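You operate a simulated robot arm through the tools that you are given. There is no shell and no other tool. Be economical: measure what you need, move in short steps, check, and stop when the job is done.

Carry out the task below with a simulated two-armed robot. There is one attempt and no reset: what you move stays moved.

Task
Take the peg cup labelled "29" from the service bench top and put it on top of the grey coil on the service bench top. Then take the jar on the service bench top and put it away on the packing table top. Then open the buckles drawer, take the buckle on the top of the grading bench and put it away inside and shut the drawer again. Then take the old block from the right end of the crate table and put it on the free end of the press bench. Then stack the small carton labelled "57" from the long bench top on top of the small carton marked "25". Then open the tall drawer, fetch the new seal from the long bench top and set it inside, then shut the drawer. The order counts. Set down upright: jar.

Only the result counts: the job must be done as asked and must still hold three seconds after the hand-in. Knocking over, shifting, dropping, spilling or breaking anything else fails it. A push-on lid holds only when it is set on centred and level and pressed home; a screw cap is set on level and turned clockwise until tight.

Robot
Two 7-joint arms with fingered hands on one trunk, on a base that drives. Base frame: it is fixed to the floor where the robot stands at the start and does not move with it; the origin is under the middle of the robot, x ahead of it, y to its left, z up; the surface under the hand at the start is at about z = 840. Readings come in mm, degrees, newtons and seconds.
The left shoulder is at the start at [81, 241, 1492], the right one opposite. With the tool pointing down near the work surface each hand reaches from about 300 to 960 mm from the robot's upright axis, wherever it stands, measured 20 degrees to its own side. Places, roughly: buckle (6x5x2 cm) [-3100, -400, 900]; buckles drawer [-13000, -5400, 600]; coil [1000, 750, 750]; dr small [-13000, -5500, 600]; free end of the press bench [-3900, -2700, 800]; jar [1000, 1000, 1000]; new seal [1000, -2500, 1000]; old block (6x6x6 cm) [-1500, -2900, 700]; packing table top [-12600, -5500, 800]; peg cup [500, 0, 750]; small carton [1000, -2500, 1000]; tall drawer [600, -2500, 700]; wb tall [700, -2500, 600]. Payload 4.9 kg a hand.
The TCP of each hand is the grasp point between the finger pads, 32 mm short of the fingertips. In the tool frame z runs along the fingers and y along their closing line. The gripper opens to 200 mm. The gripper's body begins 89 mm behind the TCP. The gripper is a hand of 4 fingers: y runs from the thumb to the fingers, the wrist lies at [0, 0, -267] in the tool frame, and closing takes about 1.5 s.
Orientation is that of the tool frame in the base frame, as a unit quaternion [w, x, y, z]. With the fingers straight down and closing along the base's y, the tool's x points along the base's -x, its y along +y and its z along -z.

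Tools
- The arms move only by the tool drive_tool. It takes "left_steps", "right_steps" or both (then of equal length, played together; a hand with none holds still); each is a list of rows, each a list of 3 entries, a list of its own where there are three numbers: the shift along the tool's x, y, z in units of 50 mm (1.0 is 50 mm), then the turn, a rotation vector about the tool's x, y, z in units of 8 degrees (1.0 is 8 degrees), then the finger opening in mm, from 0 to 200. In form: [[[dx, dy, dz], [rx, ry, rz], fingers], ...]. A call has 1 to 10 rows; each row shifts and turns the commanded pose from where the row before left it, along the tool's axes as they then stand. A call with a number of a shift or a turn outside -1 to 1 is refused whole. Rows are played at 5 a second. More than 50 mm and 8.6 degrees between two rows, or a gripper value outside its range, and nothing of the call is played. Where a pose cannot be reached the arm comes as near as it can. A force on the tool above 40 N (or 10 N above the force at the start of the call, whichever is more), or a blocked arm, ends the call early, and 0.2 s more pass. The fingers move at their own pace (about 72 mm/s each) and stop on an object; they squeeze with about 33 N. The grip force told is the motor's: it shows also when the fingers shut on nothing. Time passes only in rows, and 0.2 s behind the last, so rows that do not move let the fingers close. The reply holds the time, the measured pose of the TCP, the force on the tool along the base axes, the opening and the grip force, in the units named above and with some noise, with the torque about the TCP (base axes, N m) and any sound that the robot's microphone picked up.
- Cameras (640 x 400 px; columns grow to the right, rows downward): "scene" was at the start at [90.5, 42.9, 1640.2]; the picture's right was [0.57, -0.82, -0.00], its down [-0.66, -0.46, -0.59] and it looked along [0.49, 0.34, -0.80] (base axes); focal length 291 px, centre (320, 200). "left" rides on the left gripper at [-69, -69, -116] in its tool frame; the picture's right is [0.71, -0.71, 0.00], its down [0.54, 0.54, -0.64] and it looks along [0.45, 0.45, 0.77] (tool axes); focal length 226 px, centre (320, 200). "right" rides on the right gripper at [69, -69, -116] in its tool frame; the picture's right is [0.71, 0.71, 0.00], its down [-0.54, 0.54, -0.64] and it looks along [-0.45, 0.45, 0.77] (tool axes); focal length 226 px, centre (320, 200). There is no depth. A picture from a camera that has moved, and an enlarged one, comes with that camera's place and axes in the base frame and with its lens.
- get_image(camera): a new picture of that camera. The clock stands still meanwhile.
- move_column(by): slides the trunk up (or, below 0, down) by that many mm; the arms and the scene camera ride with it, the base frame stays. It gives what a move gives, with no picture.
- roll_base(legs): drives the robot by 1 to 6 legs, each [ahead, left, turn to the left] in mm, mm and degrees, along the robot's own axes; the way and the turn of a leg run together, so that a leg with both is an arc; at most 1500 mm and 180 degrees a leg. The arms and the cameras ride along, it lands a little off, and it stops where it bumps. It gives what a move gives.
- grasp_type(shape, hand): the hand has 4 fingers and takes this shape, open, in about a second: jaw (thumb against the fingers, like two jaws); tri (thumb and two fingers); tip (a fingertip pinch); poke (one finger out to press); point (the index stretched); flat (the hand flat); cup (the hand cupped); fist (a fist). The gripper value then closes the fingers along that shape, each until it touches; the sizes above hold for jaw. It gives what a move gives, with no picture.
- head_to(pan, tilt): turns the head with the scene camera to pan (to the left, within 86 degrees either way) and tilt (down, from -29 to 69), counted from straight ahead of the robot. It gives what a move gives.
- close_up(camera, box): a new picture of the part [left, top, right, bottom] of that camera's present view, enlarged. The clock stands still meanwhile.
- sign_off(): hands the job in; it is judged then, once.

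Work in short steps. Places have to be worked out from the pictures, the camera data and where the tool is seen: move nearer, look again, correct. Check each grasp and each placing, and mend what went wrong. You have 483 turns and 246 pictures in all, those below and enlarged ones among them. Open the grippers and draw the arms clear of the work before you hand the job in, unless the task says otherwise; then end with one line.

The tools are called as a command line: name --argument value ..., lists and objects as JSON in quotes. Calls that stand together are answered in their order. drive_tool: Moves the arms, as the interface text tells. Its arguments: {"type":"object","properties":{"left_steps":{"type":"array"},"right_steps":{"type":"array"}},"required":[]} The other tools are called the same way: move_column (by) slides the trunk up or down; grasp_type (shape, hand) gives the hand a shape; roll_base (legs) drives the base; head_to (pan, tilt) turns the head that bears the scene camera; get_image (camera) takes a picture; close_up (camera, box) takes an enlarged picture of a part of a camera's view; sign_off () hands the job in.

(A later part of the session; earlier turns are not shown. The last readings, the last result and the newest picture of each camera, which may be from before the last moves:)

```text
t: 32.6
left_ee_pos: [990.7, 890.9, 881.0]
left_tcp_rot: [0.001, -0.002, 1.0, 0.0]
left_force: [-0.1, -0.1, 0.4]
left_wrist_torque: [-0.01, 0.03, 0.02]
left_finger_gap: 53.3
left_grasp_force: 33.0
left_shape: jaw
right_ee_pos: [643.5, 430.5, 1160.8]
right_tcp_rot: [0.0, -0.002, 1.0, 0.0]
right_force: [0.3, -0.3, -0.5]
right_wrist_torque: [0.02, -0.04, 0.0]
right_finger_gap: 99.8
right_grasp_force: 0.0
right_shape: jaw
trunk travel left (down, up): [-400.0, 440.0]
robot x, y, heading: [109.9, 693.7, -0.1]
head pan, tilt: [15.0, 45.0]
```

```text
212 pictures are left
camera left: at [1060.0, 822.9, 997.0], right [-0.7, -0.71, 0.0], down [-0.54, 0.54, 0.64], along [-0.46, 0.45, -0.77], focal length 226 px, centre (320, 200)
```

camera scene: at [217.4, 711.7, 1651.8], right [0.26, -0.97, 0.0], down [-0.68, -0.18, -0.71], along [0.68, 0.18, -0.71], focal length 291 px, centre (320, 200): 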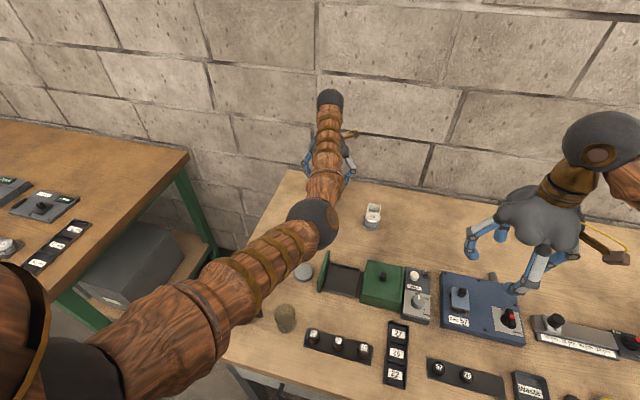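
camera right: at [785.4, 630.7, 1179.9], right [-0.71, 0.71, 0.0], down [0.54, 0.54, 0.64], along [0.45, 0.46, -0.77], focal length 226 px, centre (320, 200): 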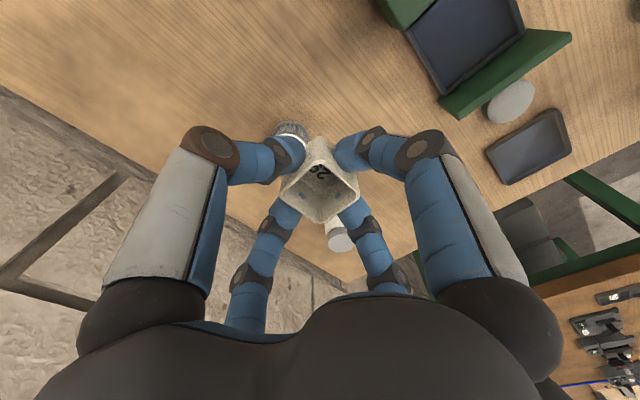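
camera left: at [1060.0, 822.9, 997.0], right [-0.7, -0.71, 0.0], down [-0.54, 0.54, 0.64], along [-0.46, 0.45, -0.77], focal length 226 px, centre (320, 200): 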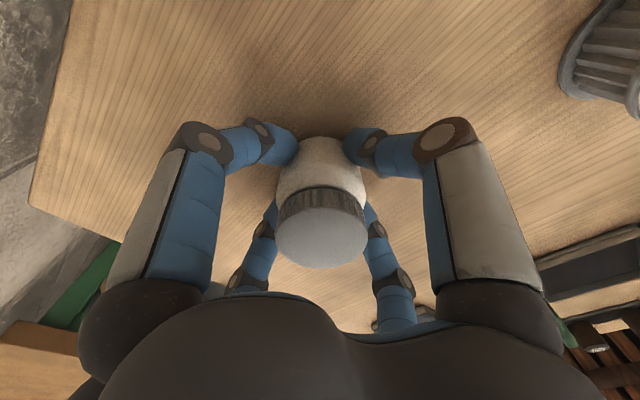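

Jar gripped. I lift straight up 180 mm, then draw the arm back.

drive_tool --left_steps '[[[0, 0, -0.4], [0, 0, 0], 45], [[0, 0, -0.9], [0, 0, 0], 45], [[0, 0, -0.9], [0, 0, 0], 45], [[0, 0, -0.9], [0, 0, 0], 45], [[0, 0, -0.9], [0, 0, 0], 45], [[0.3, 0.4, -0.8], [0, 0, 0], 45], [[0.6, 0.6, -0.3], [0, 0, 0], 45], [[0.7, 0.6, 0], [0, 0, 0], 45], [[0.7, 0.6, 0], [0, 0, 0], 45], [[0.7, 0.6, 0], [0, 0, 0], 45]]'

drive_tool --left_steps '[[[0.7, 0.2, 0], [0, 0, 0], 45], [[0.7, 0, 0], [0, 0, 0], 45], [[0.7, 0, 0], [0, 0, 0], 45], [[0.7, 0, 0], [0, 0, 0], 45], [[0.7, 0, 0], [0, 0, 0], 45], [[0.7, 0, 0], [0, 0, 0], 45], [[0, 0, 0], [0, 0, 0], 45]]'

get_image --camera "left"

head_to --pan 0 --tilt 45

get_image --camera "scene"

```text
t: 34.8
left_ee_pos: [838.4, 1031.4, 1134.5]
left_tcp_rot: [0.001, -0.001, 1.0, 0.0]
left_force: [0.3, -0.2, -1.3]
left_wrist_torque: [0.0, -0.01, 0.01]
left_finger_gap: 53.6
left_grasp_force: 32.7
left_shape: jaw
right_ee_pos: [641.1, 430.6, 1161.1]
right_tcp_rot: [0.0, 0.0, 1.0, 0.0]
right_force: [0.2, 0.0, -0.1]
right_wrist_torque: [-0.03, -0.01, -0.01]
right_finger_gap: 99.5
right_grasp_force: 0.0
right_shape: jaw
trunk travel left (down, up): [-400.0, 440.0]
robot x, y, heading: [105.1, 690.6, -0.1]
head pan, tilt: [15.0, 45.0]
```

```text
t: 36.4
left_ee_pos: [628.4, 1040.1, 1134.2]
left_tcp_rot: [0.0, -0.002, 1.0, -0.001]
left_force: [0.2, -0.2, -2.0]
left_wrist_torque: [-0.02, 0.01, 0.01]
left_finger_gap: 53.7
left_grasp_force: 33.0
left_shape: jaw
right_ee_pos: [642.2, 430.1, 1160.3]
right_tcp_rot: [0.0, -0.003, 1.0, -0.001]
right_force: [0.3, 0.6, 0.5]
right_wrist_torque: [0.02, -0.01, -0.03]
right_finger_gap: 99.8
right_grasp_force: 0.0
right_shape: jaw
trunk travel left (down, up): [-400.0, 440.0]
robot x, y, heading: [108.2, 686.9, 0.1]
head pan, tilt: [15.0, 45.0]
```

```text
211 pictures are left
camera left: at [698.8, 971.5, 1251.8], right [-0.7, -0.71, 0.0], down [-0.54, 0.54, 0.64], along [-0.46, 0.45, -0.77], focal length 226 px, centre (320, 200)
```

left: 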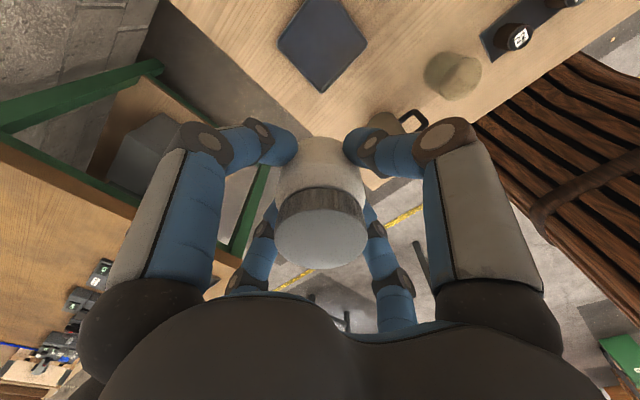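

```text
t: 37.1
left_ee_pos: [629.8, 1039.4, 1135.4]
left_tcp_rot: [0.0, -0.002, 1.0, 0.001]
left_force: [0.1, -0.4, -2.1]
left_wrist_torque: [0.0, -0.02, -0.02]
left_finger_gap: 53.4
left_grasp_force: 32.9
left_shape: jaw
right_ee_pos: [642.0, 430.2, 1161.1]
right_tcp_rot: [-0.001, -0.001, 1.0, 0.0]
right_force: [-0.7, 0.1, -0.5]
right_wrist_torque: [0.02, 0.04, 0.0]
right_finger_gap: 99.8
right_grasp_force: 0.1
right_shape: jaw
trunk travel left (down, up): [-400.0, 440.0]
robot x, y, heading: [110.4, 687.8, 0.2]
head pan, tilt: [0.0, 45.0]
```

```text
210 pictures are left
camera scene: at [221.0, 690.8, 1651.7], right [0.0, -1.0, 0.0], down [-0.71, 0.0, -0.71], along [0.71, 0.0, -0.71], focal length 291 px, centre (320, 200)
```

scene: 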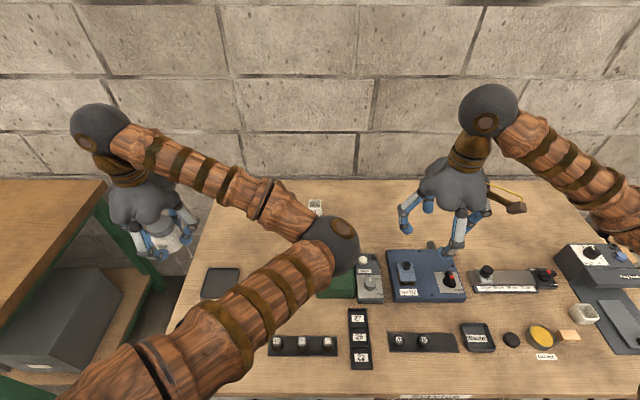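

Jar is held. I back off 650 mm and turn around to survey the room toward −x.

roll_base --legs '[[-700, 0, 0], [0, 0, 90]]'

head_to --pan 0 --tilt 15

get_image --camera "scene"

head_to --pan 80 --tilt 15

get_image --camera "scene"

```text
t: 44.8
left_ee_pos: [-933.6, 1209.7, 1135.1]
left_tcp_rot: [0.0, -0.706, 0.708, 0.0]
left_force: [0.3, 0.5, -2.3]
left_wrist_torque: [0.0, 0.0, 0.01]
left_finger_gap: 53.2
left_grasp_force: 32.8
left_shape: jaw
right_ee_pos: [-325.6, 1219.1, 1161.4]
right_tcp_rot: [0.0, -0.705, 0.709, 0.0]
right_force: [0.3, 0.2, -0.4]
right_wrist_torque: [-0.02, -0.02, 0.01]
right_finger_gap: 99.7
right_grasp_force: 0.0
right_shape: jaw
trunk travel left (down, up): [-400.0, 440.0]
robot x, y, heading: [-589.4, 689.9, 89.9]
head pan, tilt: [0.0, 45.0]
```

```text
t: 45.7
left_ee_pos: [-935.1, 1209.4, 1135.5]
left_tcp_rot: [0.0, -0.707, 0.707, -0.001]
left_force: [-0.7, 0.3, -1.1]
left_wrist_torque: [-0.01, 0.02, -0.01]
left_finger_gap: 53.1
left_grasp_force: 33.3
left_shape: jaw
right_ee_pos: [-324.8, 1218.1, 1160.4]
right_tcp_rot: [0.0, -0.706, 0.708, 0.0]
right_force: [0.0, 0.0, -0.3]
right_wrist_torque: [-0.01, 0.01, 0.0]
right_finger_gap: 99.9
right_grasp_force: 0.1
right_shape: jaw
trunk travel left (down, up): [-400.0, 440.0]
robot x, y, heading: [-584.8, 686.8, 89.8]
head pan, tilt: [0.0, 15.0]
```

```text
209 pictures are left
camera scene: at [-588.0, 812.4, 1698.5], right [1.0, 0.0, 0.0], down [0.0, -0.26, -0.97], along [0.0, 0.97, -0.26], focal length 291 px, centre (320, 200)
```

scene: 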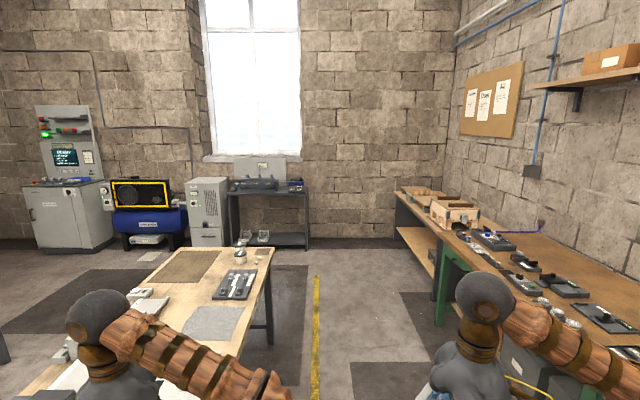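

```text
t: 47.3
left_ee_pos: [-934.5, 1210.1, 1134.3]
left_tcp_rot: [0.0, -0.706, 0.708, 0.0]
left_force: [0.7, -1.1, -1.2]
left_wrist_torque: [-0.03, 0.01, 0.02]
left_finger_gap: 53.2
left_grasp_force: 32.7
left_shape: jaw
right_ee_pos: [-324.7, 1218.8, 1161.2]
right_tcp_rot: [0.0, -0.706, 0.708, 0.0]
right_force: [0.4, -0.1, 0.2]
right_wrist_torque: [0.01, -0.01, 0.02]
right_finger_gap: 99.6
right_grasp_force: 0.1
right_shape: jaw
trunk travel left (down, up): [-400.0, 440.0]
robot x, y, heading: [-586.7, 686.3, 89.7]
head pan, tilt: [80.0, 15.0]
```

```text
208 pictures are left
camera scene: at [-680.3, 735.7, 1698.6], right [0.18, 0.98, 0.0], down [0.25, -0.05, -0.97], along [-0.95, 0.17, -0.26], focal length 291 px, centre (320, 200)
```

scene: 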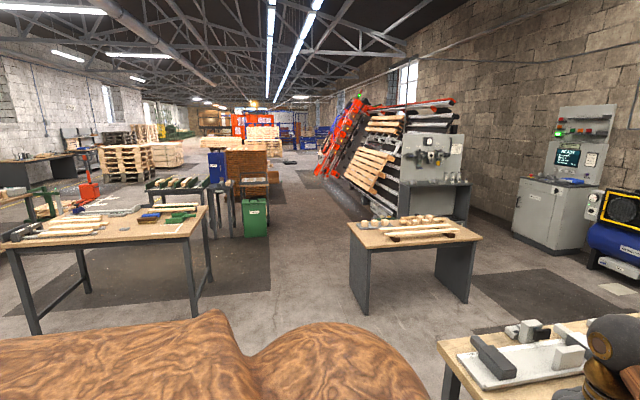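

A big hall. I turn to face −x and survey the way toward the packing table.

roll_base --legs '[[0, 0, 90]]'

head_to --pan 0 --tilt 8

get_image --camera "scene"

head_to --pan 60 --tilt 12

get_image --camera "scene"

```text
t: 51.5
left_ee_pos: [-1106.8, 336.2, 1135.6]
left_tcp_rot: [0.0, 1.0, 0.004, -0.001]
left_force: [-0.3, -0.1, -2.8]
left_wrist_torque: [0.01, 0.0, 0.01]
left_finger_gap: 53.2
left_grasp_force: 33.0
left_shape: jaw
right_ee_pos: [-1121.2, 945.3, 1159.7]
right_tcp_rot: [-0.001, 1.0, 0.003, 0.0]
right_force: [-0.6, -0.5, 0.1]
right_wrist_torque: [0.01, -0.05, -0.04]
right_finger_gap: 100.0
right_grasp_force: 0.1
right_shape: jaw
trunk travel left (down, up): [-400.0, 440.0]
robot x, y, heading: [-586.3, 686.8, -179.6]
head pan, tilt: [80.0, 15.0]
```

```text
t: 53.0
left_ee_pos: [-1106.5, 335.7, 1135.2]
left_tcp_rot: [0.0, 1.0, 0.005, 0.0]
left_force: [-0.7, -0.4, -1.3]
left_wrist_torque: [0.02, -0.01, 0.01]
left_finger_gap: 53.2
left_grasp_force: 33.2
left_shape: jaw
right_ee_pos: [-1122.4, 944.6, 1161.0]
right_tcp_rot: [-0.001, 1.0, 0.003, 0.001]
right_force: [0.7, 0.6, 1.2]
right_wrist_torque: [0.02, 0.0, 0.02]
right_finger_gap: 99.8
right_grasp_force: 0.0
right_shape: jaw
trunk travel left (down, up): [-400.0, 440.0]
robot x, y, heading: [-589.1, 688.7, -179.5]
head pan, tilt: [0.0, 8.0]
```

```text
207 pictures are left
camera scene: at [-711.8, 687.6, 1709.9], right [-0.01, 1.0, 0.0], down [0.14, 0.0, -0.99], along [-0.99, -0.01, -0.14], focal length 291 px, centre (320, 200)
```

scene: 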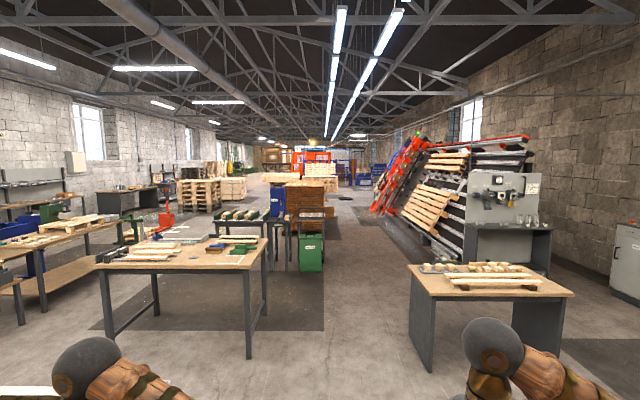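

```text
t: 54.3
left_ee_pos: [-1107.4, 335.5, 1134.2]
left_tcp_rot: [-0.001, 1.0, 0.004, 0.0]
left_force: [0.2, 0.2, -2.0]
left_wrist_torque: [0.02, -0.02, -0.02]
left_finger_gap: 52.9
left_grasp_force: 33.2
left_shape: jaw
right_ee_pos: [-1121.7, 945.0, 1160.8]
right_tcp_rot: [0.0, 1.0, 0.004, -0.001]
right_force: [0.0, -0.6, 0.6]
right_wrist_torque: [-0.01, 0.01, -0.01]
right_finger_gap: 99.6
right_grasp_force: 0.1
right_shape: jaw
trunk travel left (down, up): [-400.0, 440.0]
robot x, y, heading: [-588.5, 689.8, -179.7]
head pan, tilt: [60.0, 12.0]
```

```text
206 pictures are left
camera scene: at [-665.3, 607.2, 1703.4], right [-0.87, 0.49, 0.0], down [0.1, 0.18, -0.98], along [-0.48, -0.85, -0.21], focal length 291 px, centre (320, 200)
```

scene: 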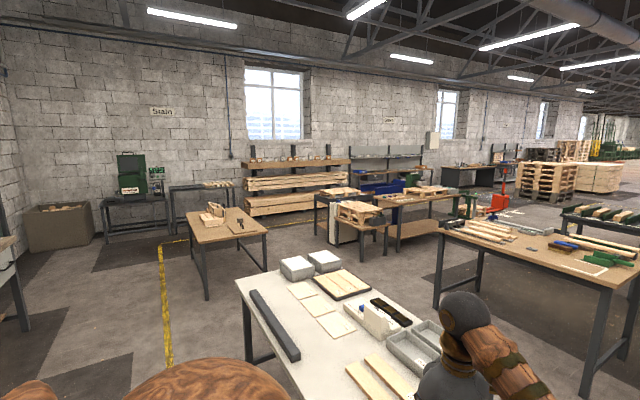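

The aisle between the grading bench (y≲50) and the middle table (y≳1430) is free, then a green bin needs passing at y≈1300. I drive these legs.

roll_base --legs '[[1500, -20, 0], [1500, -20, 0], [1000, -600, 0], [1200, 0, 0]]'

head_to --pan 20 --tilt 10

get_image --camera "scene"

head_to --pan 80 --tilt 12

get_image --camera "scene"

```text
refused: leg 1 is longer than a leg can be; nothing moved
```

```text
t: 55.4
left_ee_pos: [-1105.0, 336.7, 1134.6]
left_tcp_rot: [-0.001, 1.0, 0.004, 0.0]
left_force: [0.2, 0.1, -2.1]
left_wrist_torque: [-0.01, 0.01, 0.0]
left_finger_gap: 53.1
left_grasp_force: 32.8
left_shape: jaw
right_ee_pos: [-1121.5, 944.5, 1161.4]
right_tcp_rot: [0.0, 1.0, 0.003, 0.0]
right_force: [-0.2, 0.0, 0.2]
right_wrist_torque: [0.02, 0.0, 0.04]
right_finger_gap: 99.7
right_grasp_force: 0.1
right_shape: jaw
trunk travel left (down, up): [-400.0, 440.0]
robot x, y, heading: [-593.7, 684.7, -179.3]
head pan, tilt: [20.0, 10.0]
```

```text
205 pictures are left
camera scene: at [-706.3, 655.8, 1706.7], right [-0.35, 0.94, 0.0], down [0.16, 0.06, -0.98], along [-0.92, -0.34, -0.17], focal length 291 px, centre (320, 200)
```

scene: 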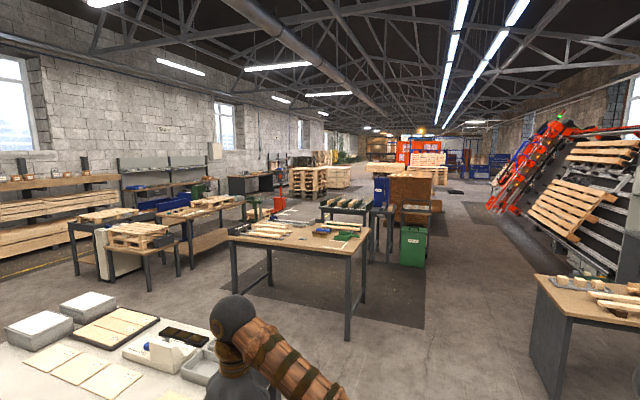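

```text
t: 56.7
left_ee_pos: [-1107.5, 336.5, 1134.2]
left_tcp_rot: [-0.001, 1.0, 0.005, 0.0]
left_force: [0.5, 0.1, -1.1]
left_wrist_torque: [0.02, -0.02, -0.01]
left_finger_gap: 53.3
left_grasp_force: 33.1
left_shape: jaw
right_ee_pos: [-1122.0, 945.1, 1160.9]
right_tcp_rot: [0.0, 1.0, 0.003, 0.0]
right_force: [-0.1, 0.5, 0.2]
right_wrist_torque: [0.0, -0.02, 0.04]
right_finger_gap: 99.7
right_grasp_force: 0.0
right_shape: jaw
trunk travel left (down, up): [-400.0, 440.0]
robot x, y, heading: [-591.7, 688.1, -179.7]
head pan, tilt: [80.0, 12.0]
```

```text
204 pictures are left
camera scene: at [-634.8, 596.3, 1703.4], right [-0.99, 0.17, 0.0], down [0.04, 0.2, -0.98], along [-0.16, -0.96, -0.21], focal length 291 px, centre (320, 200)
```

scene: 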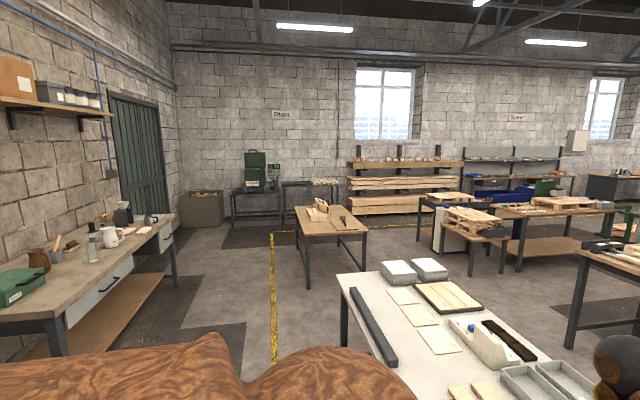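

The leg was just over length; I retry with legal legs.

roll_base --legs '[[1450, -30, 0], [1450, -30, 0], [1000, -600, 0], [1200, 0, 0]]'

head_to --pan 25 --tilt 10

get_image --camera "scene"

head_to --pan 80 --tilt 12

get_image --camera "scene"

```text
t: 82.0
left_ee_pos: [-6232.8, 887.6, 1135.6]
left_tcp_rot: [0.0, 1.0, 0.017, 0.0]
left_force: [0.2, 0.0, -1.4]
left_wrist_torque: [-0.02, 0.02, -0.03]
left_finger_gap: 53.0
left_grasp_force: 32.7
left_shape: jaw
right_ee_pos: [-6261.6, 1495.7, 1161.4]
right_tcp_rot: [0.0, 1.0, 0.015, 0.0]
right_force: [0.2, 0.0, -0.4]
right_wrist_torque: [0.0, 0.0, -0.03]
right_finger_gap: 99.5
right_grasp_force: 0.1
right_shape: jaw
trunk travel left (down, up): [-400.0, 440.0]
robot x, y, heading: [-5721.6, 1253.7, -178.2]
head pan, tilt: [80.0, 12.0]
```

```text
t: 83.3
left_ee_pos: [-6231.6, 887.2, 1134.5]
left_tcp_rot: [0.0, 1.0, 0.017, 0.0]
left_force: [-0.1, 1.3, -1.9]
left_wrist_torque: [0.0, 0.02, -0.01]
left_finger_gap: 53.3
left_grasp_force: 33.0
left_shape: jaw
right_ee_pos: [-6262.2, 1495.2, 1160.7]
right_tcp_rot: [0.0, 1.0, 0.015, 0.0]
right_force: [1.1, 0.3, 0.2]
right_wrist_torque: [-0.02, 0.0, -0.03]
right_finger_gap: 99.8
right_grasp_force: 0.0
right_shape: jaw
trunk travel left (down, up): [-400.0, 440.0]
robot x, y, heading: [-5723.9, 1252.5, -178.3]
head pan, tilt: [25.0, 10.0]
```

```text
203 pictures are left
camera scene: at [-5836.5, 1209.4, 1706.7], right [-0.45, 0.89, 0.0], down [0.16, 0.08, -0.98], along [-0.88, -0.45, -0.17], focal length 291 px, centre (320, 200)
```

scene: 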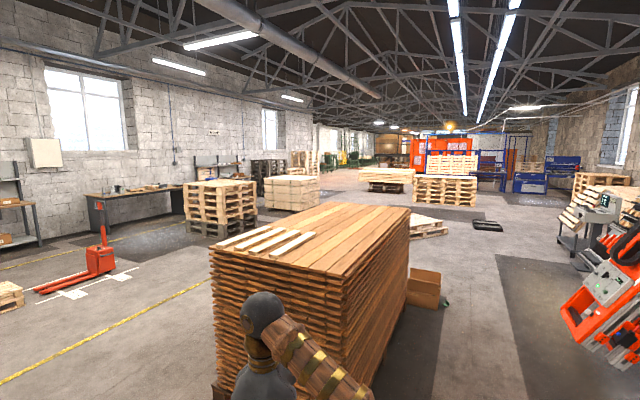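

```text
t: 84.5
left_ee_pos: [-6232.0, 886.9, 1134.1]
left_tcp_rot: [0.0, 1.0, 0.017, 0.0]
left_force: [0.7, -0.2, -2.8]
left_wrist_torque: [0.0, 0.0, -0.01]
left_finger_gap: 52.9
left_grasp_force: 32.8
left_shape: jaw
right_ee_pos: [-6262.8, 1494.4, 1159.5]
right_tcp_rot: [0.0, 1.0, 0.016, 0.0]
right_force: [-0.8, 0.4, 0.2]
right_wrist_torque: [-0.02, 0.0, 0.01]
right_finger_gap: 99.7
right_grasp_force: 0.2
right_shape: jaw
trunk travel left (down, up): [-400.0, 440.0]
robot x, y, heading: [-5724.2, 1253.2, -178.1]
head pan, tilt: [80.0, 12.0]
```

```text
202 pictures are left
camera scene: at [-5766.8, 1159.2, 1703.4], right [-0.99, 0.14, 0.0], down [0.03, 0.21, -0.98], along [-0.14, -0.97, -0.21], focal length 291 px, centre (320, 200)
```

scene: 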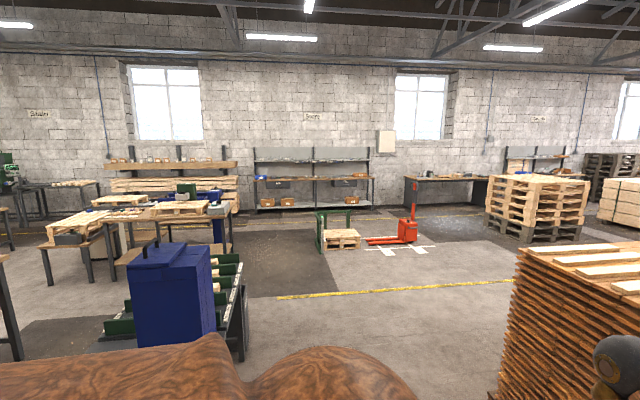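

Corridor between the blue cabinet/rack (x≳−5450) and the plank stack (x≲−7400) leads −y. I go to x≈−6450, turn to face −y, drive to y≈−1500 and look.

roll_base --legs '[[720, 0, 0], [0, 0, 88], [1400, 0, 0], [1350, 0, 0]]'

head_to --pan -40 --tilt 10

get_image --camera "scene"

head_to --pan -80 --tilt 12

get_image --camera "scene"

```text
t: 105.1
left_ee_pos: [-6079.4, -2028.8, 1135.3]
left_tcp_rot: [0.0, 0.702, 0.713, 0.0]
left_force: [0.0, -0.2, -2.5]
left_wrist_torque: [-0.02, 0.0, -0.04]
left_finger_gap: 52.7
left_grasp_force: 32.9
left_shape: jaw
right_ee_pos: [-6688.2, -2047.9, 1161.8]
right_tcp_rot: [0.0, 0.702, 0.712, 0.0]
right_force: [-0.2, 1.0, -0.6]
right_wrist_torque: [-0.01, 0.0, 0.0]
right_finger_gap: 99.8
right_grasp_force: 0.0
right_shape: jaw
trunk travel left (down, up): [-400.0, 440.0]
robot x, y, heading: [-6438.9, -1514.1, -89.2]
head pan, tilt: [80.0, 12.0]
```

```text
t: 107.1
left_ee_pos: [-6079.8, -2028.9, 1134.9]
left_tcp_rot: [-0.001, 0.703, 0.712, 0.001]
left_force: [0.9, 0.5, -1.3]
left_wrist_torque: [-0.02, 0.03, -0.01]
left_finger_gap: 52.7
left_grasp_force: 33.2
left_shape: jaw
right_ee_pos: [-6687.9, -2047.7, 1161.0]
right_tcp_rot: [0.0, 0.702, 0.712, 0.0]
right_force: [0.2, 0.4, 0.4]
right_wrist_torque: [0.03, -0.03, -0.02]
right_finger_gap: 99.6
right_grasp_force: 0.0
right_shape: jaw
trunk travel left (down, up): [-400.0, 440.0]
robot x, y, heading: [-6439.4, -1508.8, -89.2]
head pan, tilt: [-40.0, 10.0]
```

```text
201 pictures are left
camera scene: at [-6494.1, -1614.5, 1706.7], right [-0.78, 0.63, 0.0], down [0.11, 0.14, -0.98], along [-0.62, -0.76, -0.17], focal length 291 px, centre (320, 200)
```

scene: 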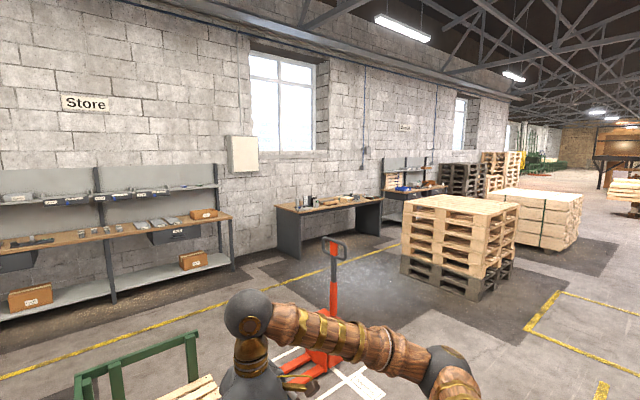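

```text
t: 108.2
left_ee_pos: [-6079.8, -2028.3, 1135.1]
left_tcp_rot: [0.0, 0.701, 0.714, 0.0]
left_force: [0.0, -0.1, -2.7]
left_wrist_torque: [-0.02, 0.01, -0.01]
left_finger_gap: 52.8
left_grasp_force: 32.7
left_shape: jaw
right_ee_pos: [-6688.3, -2049.4, 1161.0]
right_tcp_rot: [0.0, 0.702, 0.712, 0.001]
right_force: [0.6, 0.7, -0.3]
right_wrist_torque: [0.01, 0.04, 0.01]
right_finger_gap: 99.8
right_grasp_force: 0.1
right_shape: jaw
trunk travel left (down, up): [-400.0, 440.0]
robot x, y, heading: [-6433.5, -1510.5, -89.4]
head pan, tilt: [-80.0, 12.0]
```

```text
200 pictures are left
camera scene: at [-6526.9, -1560.0, 1703.4], right [-0.19, 0.98, 0.0], down [0.2, 0.04, -0.98], along [-0.96, -0.18, -0.21], focal length 291 px, centre (320, 200)
```

scene: 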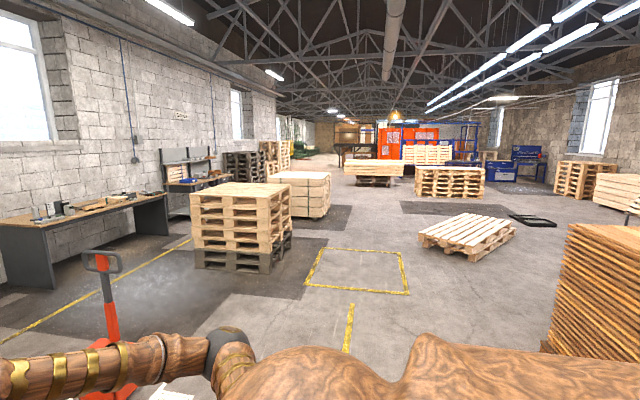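

Packing table is the unit with the shelf behind the pallet stacks. I strafe (−x) along y≈−1750 to the gap between the two stacks at x≈−11500 and look.

roll_base --legs '[[200, -1400, 0], [0, -1480, 0], [0, -1480, 0], [0, -680, 0]]'

head_to --pan -15 --tilt 15

get_image --camera "scene"

```text
t: 132.5
left_ee_pos: [-11118.8, -2352.0, 1135.3]
left_tcp_rot: [0.0, 0.697, 0.717, 0.0]
left_force: [-0.5, -0.3, -1.7]
left_wrist_torque: [0.0, 0.04, -0.04]
left_finger_gap: 52.9
left_grasp_force: 33.3
left_shape: jaw
right_ee_pos: [-11726.5, -2378.7, 1161.3]
right_tcp_rot: [-0.001, 0.698, 0.716, 0.0]
right_force: [0.0, -0.6, -0.1]
right_wrist_torque: [0.0, 0.02, 0.0]
right_finger_gap: 99.7
right_grasp_force: 0.0
right_shape: jaw
trunk travel left (down, up): [-400.0, 440.0]
robot x, y, heading: [-11479.5, -1838.5, -88.4]
head pan, tilt: [-80.0, 12.0]
```

```text
t: 133.8
left_ee_pos: [-11118.5, -2351.9, 1134.6]
left_tcp_rot: [0.001, 0.698, 0.716, 0.0]
left_force: [-0.6, 0.0, -1.7]
left_wrist_torque: [-0.01, 0.0, 0.02]
left_finger_gap: 52.6
left_grasp_force: 32.9
left_shape: jaw
right_ee_pos: [-11727.1, -2378.6, 1161.1]
right_tcp_rot: [0.0, 0.698, 0.716, 0.0]
right_force: [-0.5, -0.5, -0.9]
right_wrist_torque: [0.0, -0.02, 0.03]
right_finger_gap: 99.6
right_grasp_force: 0.1
right_shape: jaw
trunk travel left (down, up): [-400.0, 440.0]
robot x, y, heading: [-11480.7, -1841.8, -88.5]
head pan, tilt: [-15.0, 15.0]
```

```text
199 pictures are left
camera scene: at [-11501.9, -1960.5, 1698.5], right [-0.97, 0.24, 0.0], down [0.06, 0.25, -0.97], along [-0.23, -0.94, -0.26], focal length 291 px, centre (320, 200)
```

scene: 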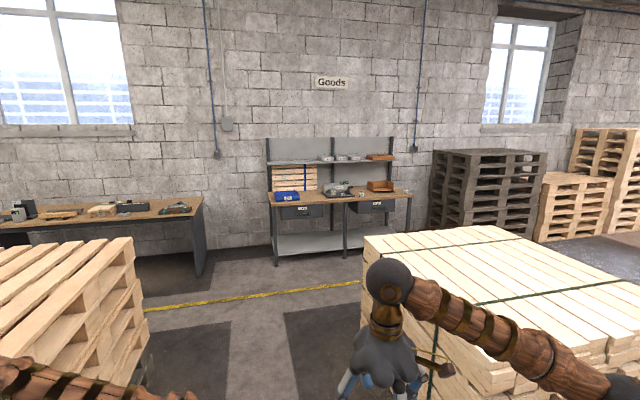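

I zoom in on the packing table.

close_up --camera "scene" --box '[256, 120, 426, 270]'

roll_base --legs '[[1400, 0, -0.7], [1200, 0, -0.7]]'

head_to --pan -50 --tilt 35

get_image --camera "scene"

```text
2.67 times, centred on (341, 195) of scene
camera zoom: at [-11501.9, -1960.5, 1698.5], right [-0.97, 0.24, 0.0], down [0.06, 0.25, -0.97], along [-0.23, -0.94, -0.26], focal length 776 px, centre (264, 213)
```

zoom: 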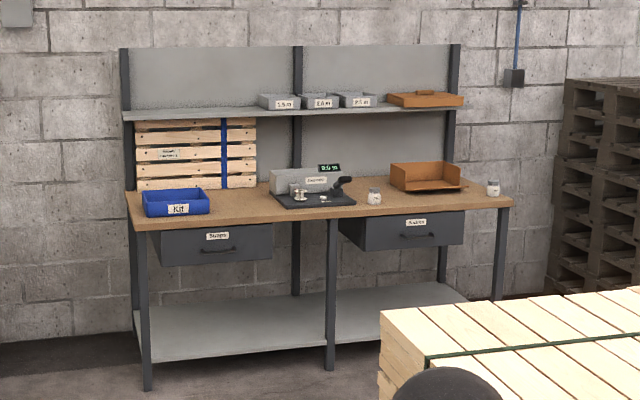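

```text
t: 146.4
left_ee_pos: [-11074.8, -4934.9, 1134.0]
left_tcp_rot: [0.0, 0.701, 0.713, 0.0]
left_force: [-0.5, 1.1, -1.1]
left_wrist_torque: [0.0, -0.03, -0.01]
left_finger_gap: 52.8
left_grasp_force: 32.8
left_shape: jaw
right_ee_pos: [-11684.9, -4957.4, 1160.6]
right_tcp_rot: [0.0, 0.701, 0.714, 0.0]
right_force: [0.3, -0.9, -0.1]
right_wrist_torque: [-0.02, -0.03, -0.03]
right_finger_gap: 99.6
right_grasp_force: 0.0
right_shape: jaw
trunk travel left (down, up): [-400.0, 440.0]
robot x, y, heading: [-11432.2, -4417.0, -89.0]
head pan, tilt: [-15.0, 15.0]
```

```text
t: 147.4
left_ee_pos: [-11075.2, -4936.8, 1135.1]
left_tcp_rot: [0.001, 0.701, 0.713, 0.001]
left_force: [0.3, -0.5, -1.5]
left_wrist_torque: [0.0, 0.01, 0.0]
left_finger_gap: 52.8
left_grasp_force: 33.0
left_shape: jaw
right_ee_pos: [-11685.9, -4956.9, 1160.3]
right_tcp_rot: [0.0, 0.701, 0.713, 0.001]
right_force: [-0.4, -0.4, 0.1]
right_wrist_torque: [-0.02, 0.0, 0.01]
right_finger_gap: 99.6
right_grasp_force: 0.0
right_shape: jaw
trunk travel left (down, up): [-400.0, 440.0]
robot x, y, heading: [-11429.9, -4421.9, -89.0]
head pan, tilt: [-50.0, 35.0]
```

```text
197 pictures are left
camera scene: at [-11499.3, -4509.0, 1666.6], right [-0.66, 0.75, 0.0], down [0.43, 0.38, -0.82], along [-0.62, -0.54, -0.57], focal length 291 px, centre (320, 200)
```

scene: 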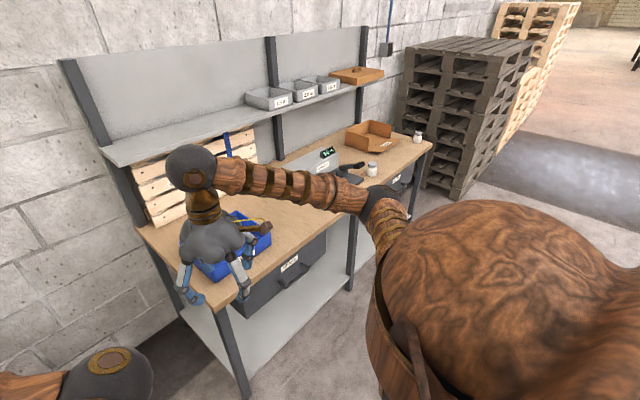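

I strafe right ~950 mm to stand in front of the table and look down at it.

roll_base --legs '[[0, -950, -1]]'

head_to --pan 0 --tilt 32

get_image --camera "scene"

```text
t: 152.4
left_ee_pos: [-12039.9, -4951.4, 1134.9]
left_tcp_rot: [0.001, 0.708, 0.706, 0.0]
left_force: [-0.1, 0.0, -2.8]
left_wrist_torque: [0.0, 0.0, -0.01]
left_finger_gap: 52.7
left_grasp_force: 33.2
left_shape: jaw
right_ee_pos: [-12648.5, -4958.8, 1160.9]
right_tcp_rot: [0.0, 0.708, 0.706, 0.0]
right_force: [-0.2, 0.6, -1.2]
right_wrist_torque: [0.01, -0.01, 0.01]
right_finger_gap: 99.7
right_grasp_force: 0.1
right_shape: jaw
trunk travel left (down, up): [-400.0, 440.0]
robot x, y, heading: [-12388.6, -4428.7, -90.1]
head pan, tilt: [-50.0, 35.0]
```

```text
t: 153.6
left_ee_pos: [-12039.5, -4949.7, 1136.0]
left_tcp_rot: [0.0, 0.708, 0.706, 0.002]
left_force: [-0.5, 0.0, -1.8]
left_wrist_torque: [0.03, 0.04, 0.0]
left_finger_gap: 52.6
left_grasp_force: 33.0
left_shape: jaw
right_ee_pos: [-12648.0, -4960.0, 1161.0]
right_tcp_rot: [0.001, 0.709, 0.706, 0.0]
right_force: [-0.6, -0.3, -0.3]
right_wrist_torque: [-0.03, -0.01, 0.0]
right_finger_gap: 99.9
right_grasp_force: 0.0
right_shape: jaw
trunk travel left (down, up): [-400.0, 440.0]
robot x, y, heading: [-12384.1, -4428.9, -90.1]
head pan, tilt: [0.0, 32.0]
```

```text
196 pictures are left
camera scene: at [-12387.6, -4547.4, 1671.2], right [-1.0, 0.0, 0.0], down [0.0, 0.53, -0.85], along [0.0, -0.85, -0.53], focal length 291 px, centre (320, 200)
```

scene: 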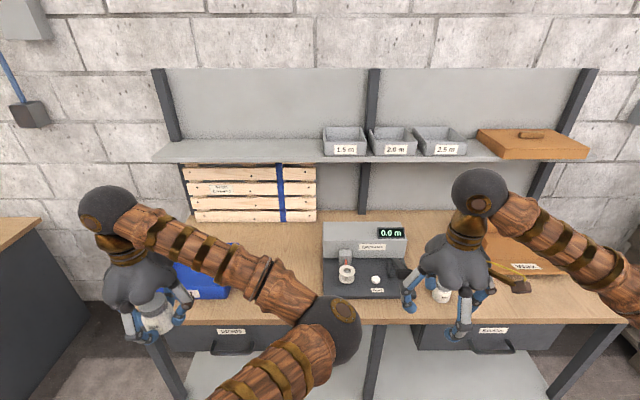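

Free spot between the blue kit and the printer, ≈(−12235,−5350). I drive ahead 330 and bring the jar above it.

roll_base --legs '[[330, 0, 0]]'

drive_tool --left_steps '[[[-0.28, -0.78, 0], [0, 0, 0], 45], [[-0.28, -0.78, 0], [0, 0, 0], 45], [[-0.28, -0.78, 0], [0, 0, 0], 45], [[-0.28, -0.78, 0], [0, 0, 0], 45], [[-0.28, -0.78, 0], [0, 0, 0], 45], [[0, 0, 0.8], [0, 0, 0], 45], [[0, 0, 0.8], [0, 0, 0], 45], [[0, 0, 0], [0, 0, 0], 45]]'

head_to --pan 0 --tilt 50

get_image --camera "scene"

get_image --camera "left"

```text
t: 155.8
left_ee_pos: [-12042.9, -5279.8, 1135.5]
left_tcp_rot: [0.0, 0.709, 0.706, 0.0]
left_force: [-0.6, 0.2, -2.0]
left_wrist_torque: [-0.02, 0.02, 0.02]
left_finger_gap: 52.9
left_grasp_force: 33.0
left_shape: jaw
right_ee_pos: [-12652.1, -5286.4, 1162.5]
right_tcp_rot: [0.002, 0.709, 0.706, -0.002]
right_force: [-0.2, 0.6, -0.3]
right_wrist_torque: [0.01, 0.01, -0.01]
right_finger_gap: 99.6
right_grasp_force: 0.1
right_shape: jaw
trunk travel left (down, up): [-400.0, 440.0]
robot x, y, heading: [-12390.0, -4754.8, -90.6]
head pan, tilt: [0.0, 32.0]
```

```text
t: 157.6
left_ee_pos: [-12238.9, -5348.2, 1054.5]
left_tcp_rot: [0.0, 0.709, 0.705, 0.001]
left_force: [0.1, -0.1, -1.6]
left_wrist_torque: [0.02, 0.0, 0.03]
left_finger_gap: 52.7
left_grasp_force: 33.3
left_shape: jaw
right_ee_pos: [-12653.3, -5286.7, 1160.6]
right_tcp_rot: [0.0, 0.709, 0.705, 0.0]
right_force: [-0.1, -0.4, 0.3]
right_wrist_torque: [-0.01, 0.0, -0.03]
right_finger_gap: 99.7
right_grasp_force: 0.0
right_shape: jaw
trunk travel left (down, up): [-400.0, 440.0]
robot x, y, heading: [-12388.9, -4758.2, -90.3]
head pan, tilt: [0.0, 32.0]
```

```text
t: 158.4
left_ee_pos: [-12238.0, -5350.1, 1054.4]
left_tcp_rot: [0.0, 0.709, 0.705, 0.0]
left_force: [-0.5, 0.5, -1.1]
left_wrist_torque: [-0.01, -0.03, 0.02]
left_finger_gap: 52.7
left_grasp_force: 33.1
left_shape: jaw
right_ee_pos: [-12652.4, -5286.6, 1161.9]
right_tcp_rot: [0.0, 0.709, 0.705, 0.0]
right_force: [-0.1, -0.7, -1.0]
right_wrist_torque: [0.02, -0.02, 0.02]
right_finger_gap: 99.7
right_grasp_force: 0.1
right_shape: jaw
trunk travel left (down, up): [-400.0, 440.0]
robot x, y, heading: [-12384.8, -4759.8, -90.4]
head pan, tilt: [0.0, 50.0]
```

```text
195 pictures are left
camera scene: at [-12389.3, -4864.3, 1644.9], right [-1.0, 0.01, 0.0], down [0.0, 0.77, -0.64], along [0.0, -0.64, -0.77], focal length 291 px, centre (320, 200)
```

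scene: 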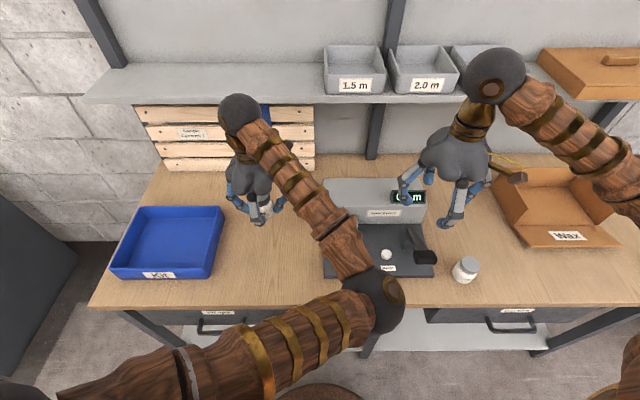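

```text
194 pictures are left
camera left: at [-12307.7, -5417.0, 1172.2], right [-0.7, 0.71, 0.0], down [0.54, 0.54, 0.64], along [0.46, 0.45, -0.77], focal length 226 px, centre (320, 200)
```

left: 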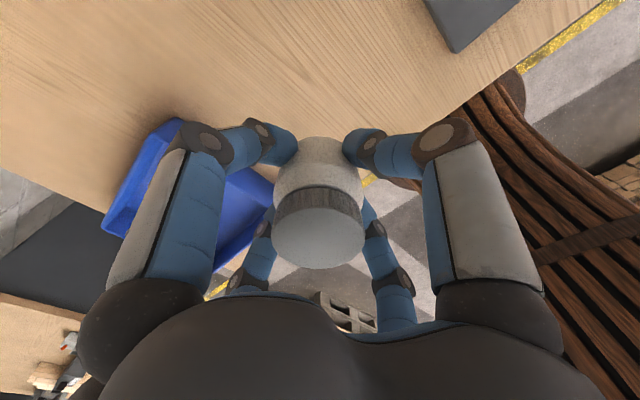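

Nothing is under the jar. I lower to z≈905 first.

drive_tool --left_steps '[[[0, 0, 0.8], [0, 0, 0], 45], [[0, 0, 0.8], [0, 0, 0], 45], [[0, 0, 0.8], [0, 0, 0], 45], [[0, 0, 0.6], [0, 0, 0], 45], [[0, 0, 0], [0, 0, 0], 45]]'

get_image --camera "scene"

get_image --camera "left"

```text
t: 159.6
left_ee_pos: [-12239.8, -5348.6, 906.2]
left_tcp_rot: [0.0, 0.709, 0.705, 0.0]
left_force: [-0.3, 1.0, -1.8]
left_wrist_torque: [-0.01, -0.01, 0.0]
left_finger_gap: 52.7
left_grasp_force: 33.3
left_shape: jaw
right_ee_pos: [-12652.6, -5287.0, 1161.3]
right_tcp_rot: [-0.001, 0.709, 0.705, 0.0]
right_force: [-0.2, 0.5, -0.7]
right_wrist_torque: [0.0, 0.0, 0.01]
right_finger_gap: 99.7
right_grasp_force: 0.0
right_shape: jaw
trunk travel left (down, up): [-400.0, 440.0]
robot x, y, heading: [-12392.0, -4758.0, -90.4]
head pan, tilt: [0.0, 50.0]
```

```text
193 pictures are left
camera scene: at [-12389.8, -4864.0, 1644.8], right [-1.0, 0.01, 0.0], down [0.01, 0.77, -0.64], along [0.0, -0.64, -0.77], focal length 291 px, centre (320, 200)
```

scene: 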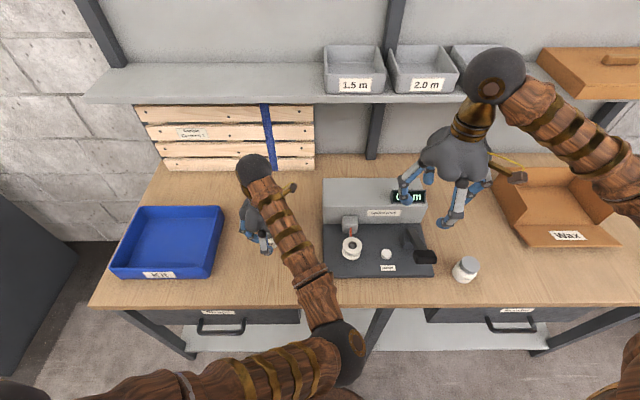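

```text
192 pictures are left
camera left: at [-12308.3, -5417.1, 1022.4], right [-0.7, 0.71, 0.0], down [0.54, 0.54, 0.64], along [0.46, 0.45, -0.77], focal length 226 px, centre (320, 200)
```

left: 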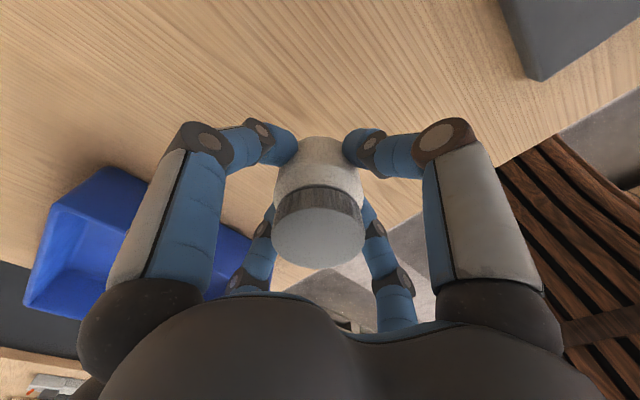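

Clear of the kit. I creep down in 4 mm rows.

drive_tool --left_steps '[[[0, 0, 0.12], [0, 0, 0], 45], [[0, 0, 0.12], [0, 0, 0], 45], [[0, 0, 0.08], [0, 0, 0], 45], [[0, 0, 0.08], [0, 0, 0], 45], [[0, 0, 0.08], [0, 0, 0], 45], [[0, 0, 0], [0, 0, 0], 45]]'

```text
t: 161.0
left_ee_pos: [-12238.9, -5349.9, 879.2]
left_tcp_rot: [-0.001, 0.709, 0.706, 0.0]
left_force: [0.0, 0.5, -1.2]
left_wrist_torque: [-0.02, 0.02, -0.02]
left_finger_gap: 52.6
left_grasp_force: 32.7
left_shape: jaw
right_ee_pos: [-12653.1, -5288.4, 1161.0]
right_tcp_rot: [0.0, 0.71, 0.705, -0.001]
right_force: [0.8, -0.2, 0.1]
right_wrist_torque: [-0.03, 0.02, 0.01]
right_finger_gap: 99.5
right_grasp_force: 0.0
right_shape: jaw
trunk travel left (down, up): [-400.0, 440.0]
robot x, y, heading: [-12389.5, -4758.5, -90.5]
head pan, tilt: [0.0, 50.0]
```

drive_tool --left_steps '[[[0, 0, 0.06], [0, 0, 0], 45], [[0, 0, 0.06], [0, 0, 0], 45], [[0, 0, 0.06], [0, 0, 0], 45], [[0, 0, 0], [0, 0, 0], 45]]'

close_up --camera "scene" --box '[200, 180, 328, 260]'

```text
t: 162.0
left_ee_pos: [-12237.9, -5348.9, 872.2]
left_tcp_rot: [0.0, 0.709, 0.705, 0.0]
left_force: [-0.1, -0.2, -1.2]
left_wrist_torque: [0.01, 0.0, 0.01]
left_finger_gap: 52.8
left_grasp_force: 33.3
left_shape: jaw
right_ee_pos: [-12652.1, -5287.2, 1162.2]
right_tcp_rot: [0.0, 0.709, 0.705, 0.0]
right_force: [-0.4, 0.0, -0.2]
right_wrist_torque: [0.0, 0.0, -0.01]
right_finger_gap: 99.8
right_grasp_force: 0.0
right_shape: jaw
trunk travel left (down, up): [-400.0, 440.0]
robot x, y, heading: [-12386.4, -4759.5, -90.6]
head pan, tilt: [0.0, 50.0]
```

```text
5.00 times, centred on (264, 220) of scene
camera zoom: at [-12389.5, -4864.2, 1644.8], right [-1.0, 0.01, 0.0], down [0.0, 0.77, -0.64], along [0.0, -0.64, -0.77], focal length 1455 px, centre (600, 100)
```

zoom: 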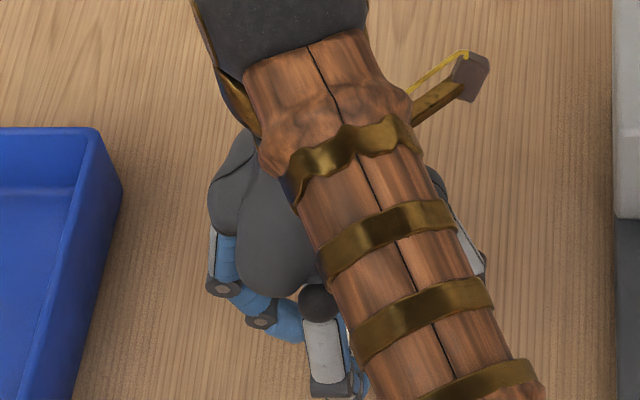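

No contact yet; continuing in small increments.

drive_tool --left_steps '[[[0, 0, 0.05], [0, 0, 0], 45], [[0, 0, 0.05], [0, 0, 0], 45], [[0, 0, 0], [0, 0, 0], 45]]'

drive_tool --left_steps '[[[0, 0, 0.03], [0, 0, 0], 45], [[0, 0, 0.03], [0, 0, 0], 45], [[0, 0, 0], [0, 0, 0], 45]]'

```text
t: 162.8
left_ee_pos: [-12239.4, -5349.6, 867.7]
left_tcp_rot: [-0.001, 0.709, 0.705, 0.0]
left_force: [-0.9, 0.1, -1.9]
left_wrist_torque: [0.03, 0.02, 0.01]
left_finger_gap: 52.7
left_grasp_force: 32.7
left_shape: jaw
right_ee_pos: [-12651.7, -5286.8, 1161.4]
right_tcp_rot: [0.0, 0.71, 0.705, 0.0]
right_force: [0.7, 0.6, -0.3]
right_wrist_torque: [0.02, 0.01, -0.04]
right_finger_gap: 99.9
right_grasp_force: 0.0
right_shape: jaw
trunk travel left (down, up): [-400.0, 440.0]
robot x, y, heading: [-12384.3, -4761.3, -90.6]
head pan, tilt: [0.0, 50.0]
```

```text
t: 163.6
left_ee_pos: [-12238.3, -5351.3, 863.3]
left_tcp_rot: [-0.001, 0.709, 0.705, 0.0]
left_force: [0.4, 0.2, -1.9]
left_wrist_torque: [0.02, -0.01, 0.0]
left_finger_gap: 52.5
left_grasp_force: 33.3
left_shape: jaw
right_ee_pos: [-12653.2, -5287.5, 1160.8]
right_tcp_rot: [0.0, 0.71, 0.705, 0.0]
right_force: [-0.3, -0.1, 0.0]
right_wrist_torque: [0.0, -0.04, 0.01]
right_finger_gap: 99.7
right_grasp_force: 0.2
right_shape: jaw
trunk travel left (down, up): [-400.0, 440.0]
robot x, y, heading: [-12389.9, -4755.3, -90.5]
head pan, tilt: [0.0, 50.0]
```

Triangulating the front edge gives the table at z≈800, so ~20 mm more. Continue down.

drive_tool --left_steps '[[[0, 0, 0.08], [0, 0, 0], 45], [[0, 0, 0.08], [0, 0, 0], 45], [[0, 0, 0.08], [0, 0, 0], 45], [[0, 0, 0], [0, 0, 0], 45]]'

drive_tool --left_steps '[[[0, 0, 0.04], [0, 0, 0], 45], [[0, 0, 0.04], [0, 0, 0], 45], [[0, 0, 0], [0, 0, 0], 45]]'

```text
t: 164.6
left_ee_pos: [-12239.2, -5349.0, 851.7]
left_tcp_rot: [0.0, 0.709, 0.705, 0.0]
left_force: [-0.1, -0.8, -2.1]
left_wrist_torque: [0.0, -0.04, 0.0]
left_finger_gap: 53.0
left_grasp_force: 33.4
left_shape: jaw
right_ee_pos: [-12652.3, -5287.6, 1160.2]
right_tcp_rot: [0.0, 0.709, 0.705, 0.0]
right_force: [1.0, 0.4, -0.4]
right_wrist_torque: [0.0, -0.02, -0.01]
right_finger_gap: 99.7
right_grasp_force: 0.1
right_shape: jaw
trunk travel left (down, up): [-400.0, 440.0]
robot x, y, heading: [-12392.5, -4757.7, -90.5]
head pan, tilt: [0.0, 50.0]
```

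```text
t: 165.4
left_ee_pos: [-12237.3, -5348.9, 849.2]
left_tcp_rot: [0.0, 0.708, 0.706, 0.0]
left_force: [0.1, 0.1, -2.0]
left_wrist_torque: [0.02, 0.01, 0.01]
left_finger_gap: 52.6
left_grasp_force: 32.3
left_shape: jaw
right_ee_pos: [-12652.9, -5287.5, 1160.7]
right_tcp_rot: [-0.001, 0.71, 0.705, 0.0]
right_force: [-0.2, 0.6, 0.6]
right_wrist_torque: [0.02, -0.05, -0.01]
right_finger_gap: 99.6
right_grasp_force: 0.1
right_shape: jaw
trunk travel left (down, up): [-400.0, 440.0]
robot x, y, heading: [-12384.2, -4757.6, -90.7]
head pan, tilt: [0.0, 50.0]
```

drive_tool --left_steps '[[[0, 0, 0.04], [0, 0, 0], 45], [[0, 0, 0.04], [0, 0, 0], 45], [[0, 0, 0.04], [0, 0, 0], 45], [[0, 0, 0], [0, 0, 0], 45]]'

get_image --camera "left"

```text
t: 166.4
left_ee_pos: [-12238.9, -5349.6, 841.6]
left_tcp_rot: [0.0, 0.709, 0.705, 0.0]
left_force: [0.3, -0.2, -3.2]
left_wrist_torque: [-0.02, -0.02, 0.02]
left_finger_gap: 52.9
left_grasp_force: 32.9
left_shape: jaw
right_ee_pos: [-12652.0, -5288.9, 1161.1]
right_tcp_rot: [0.0, 0.709, 0.705, 0.001]
right_force: [-0.5, 1.0, 0.0]
right_wrist_torque: [0.04, 0.0, -0.01]
right_finger_gap: 99.3
right_grasp_force: 0.0
right_shape: jaw
trunk travel left (down, up): [-400.0, 440.0]
robot x, y, heading: [-12388.6, -4759.2, -90.5]
head pan, tilt: [0.0, 50.0]
```

```text
190 pictures are left
camera left: at [-12308.0, -5417.2, 959.4], right [-0.7, 0.71, 0.0], down [0.54, 0.54, 0.64], along [0.46, 0.45, -0.77], focal length 226 px, centre (320, 200)
```

left: 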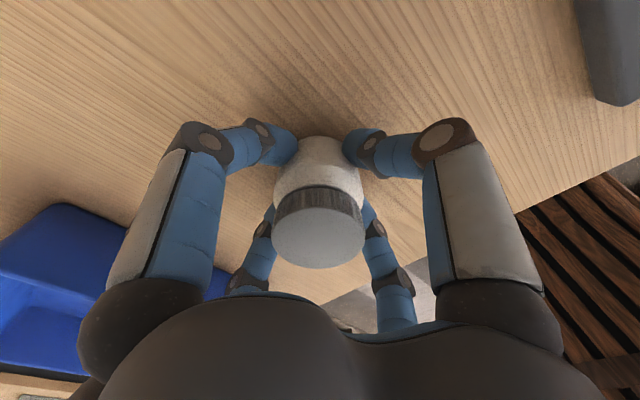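

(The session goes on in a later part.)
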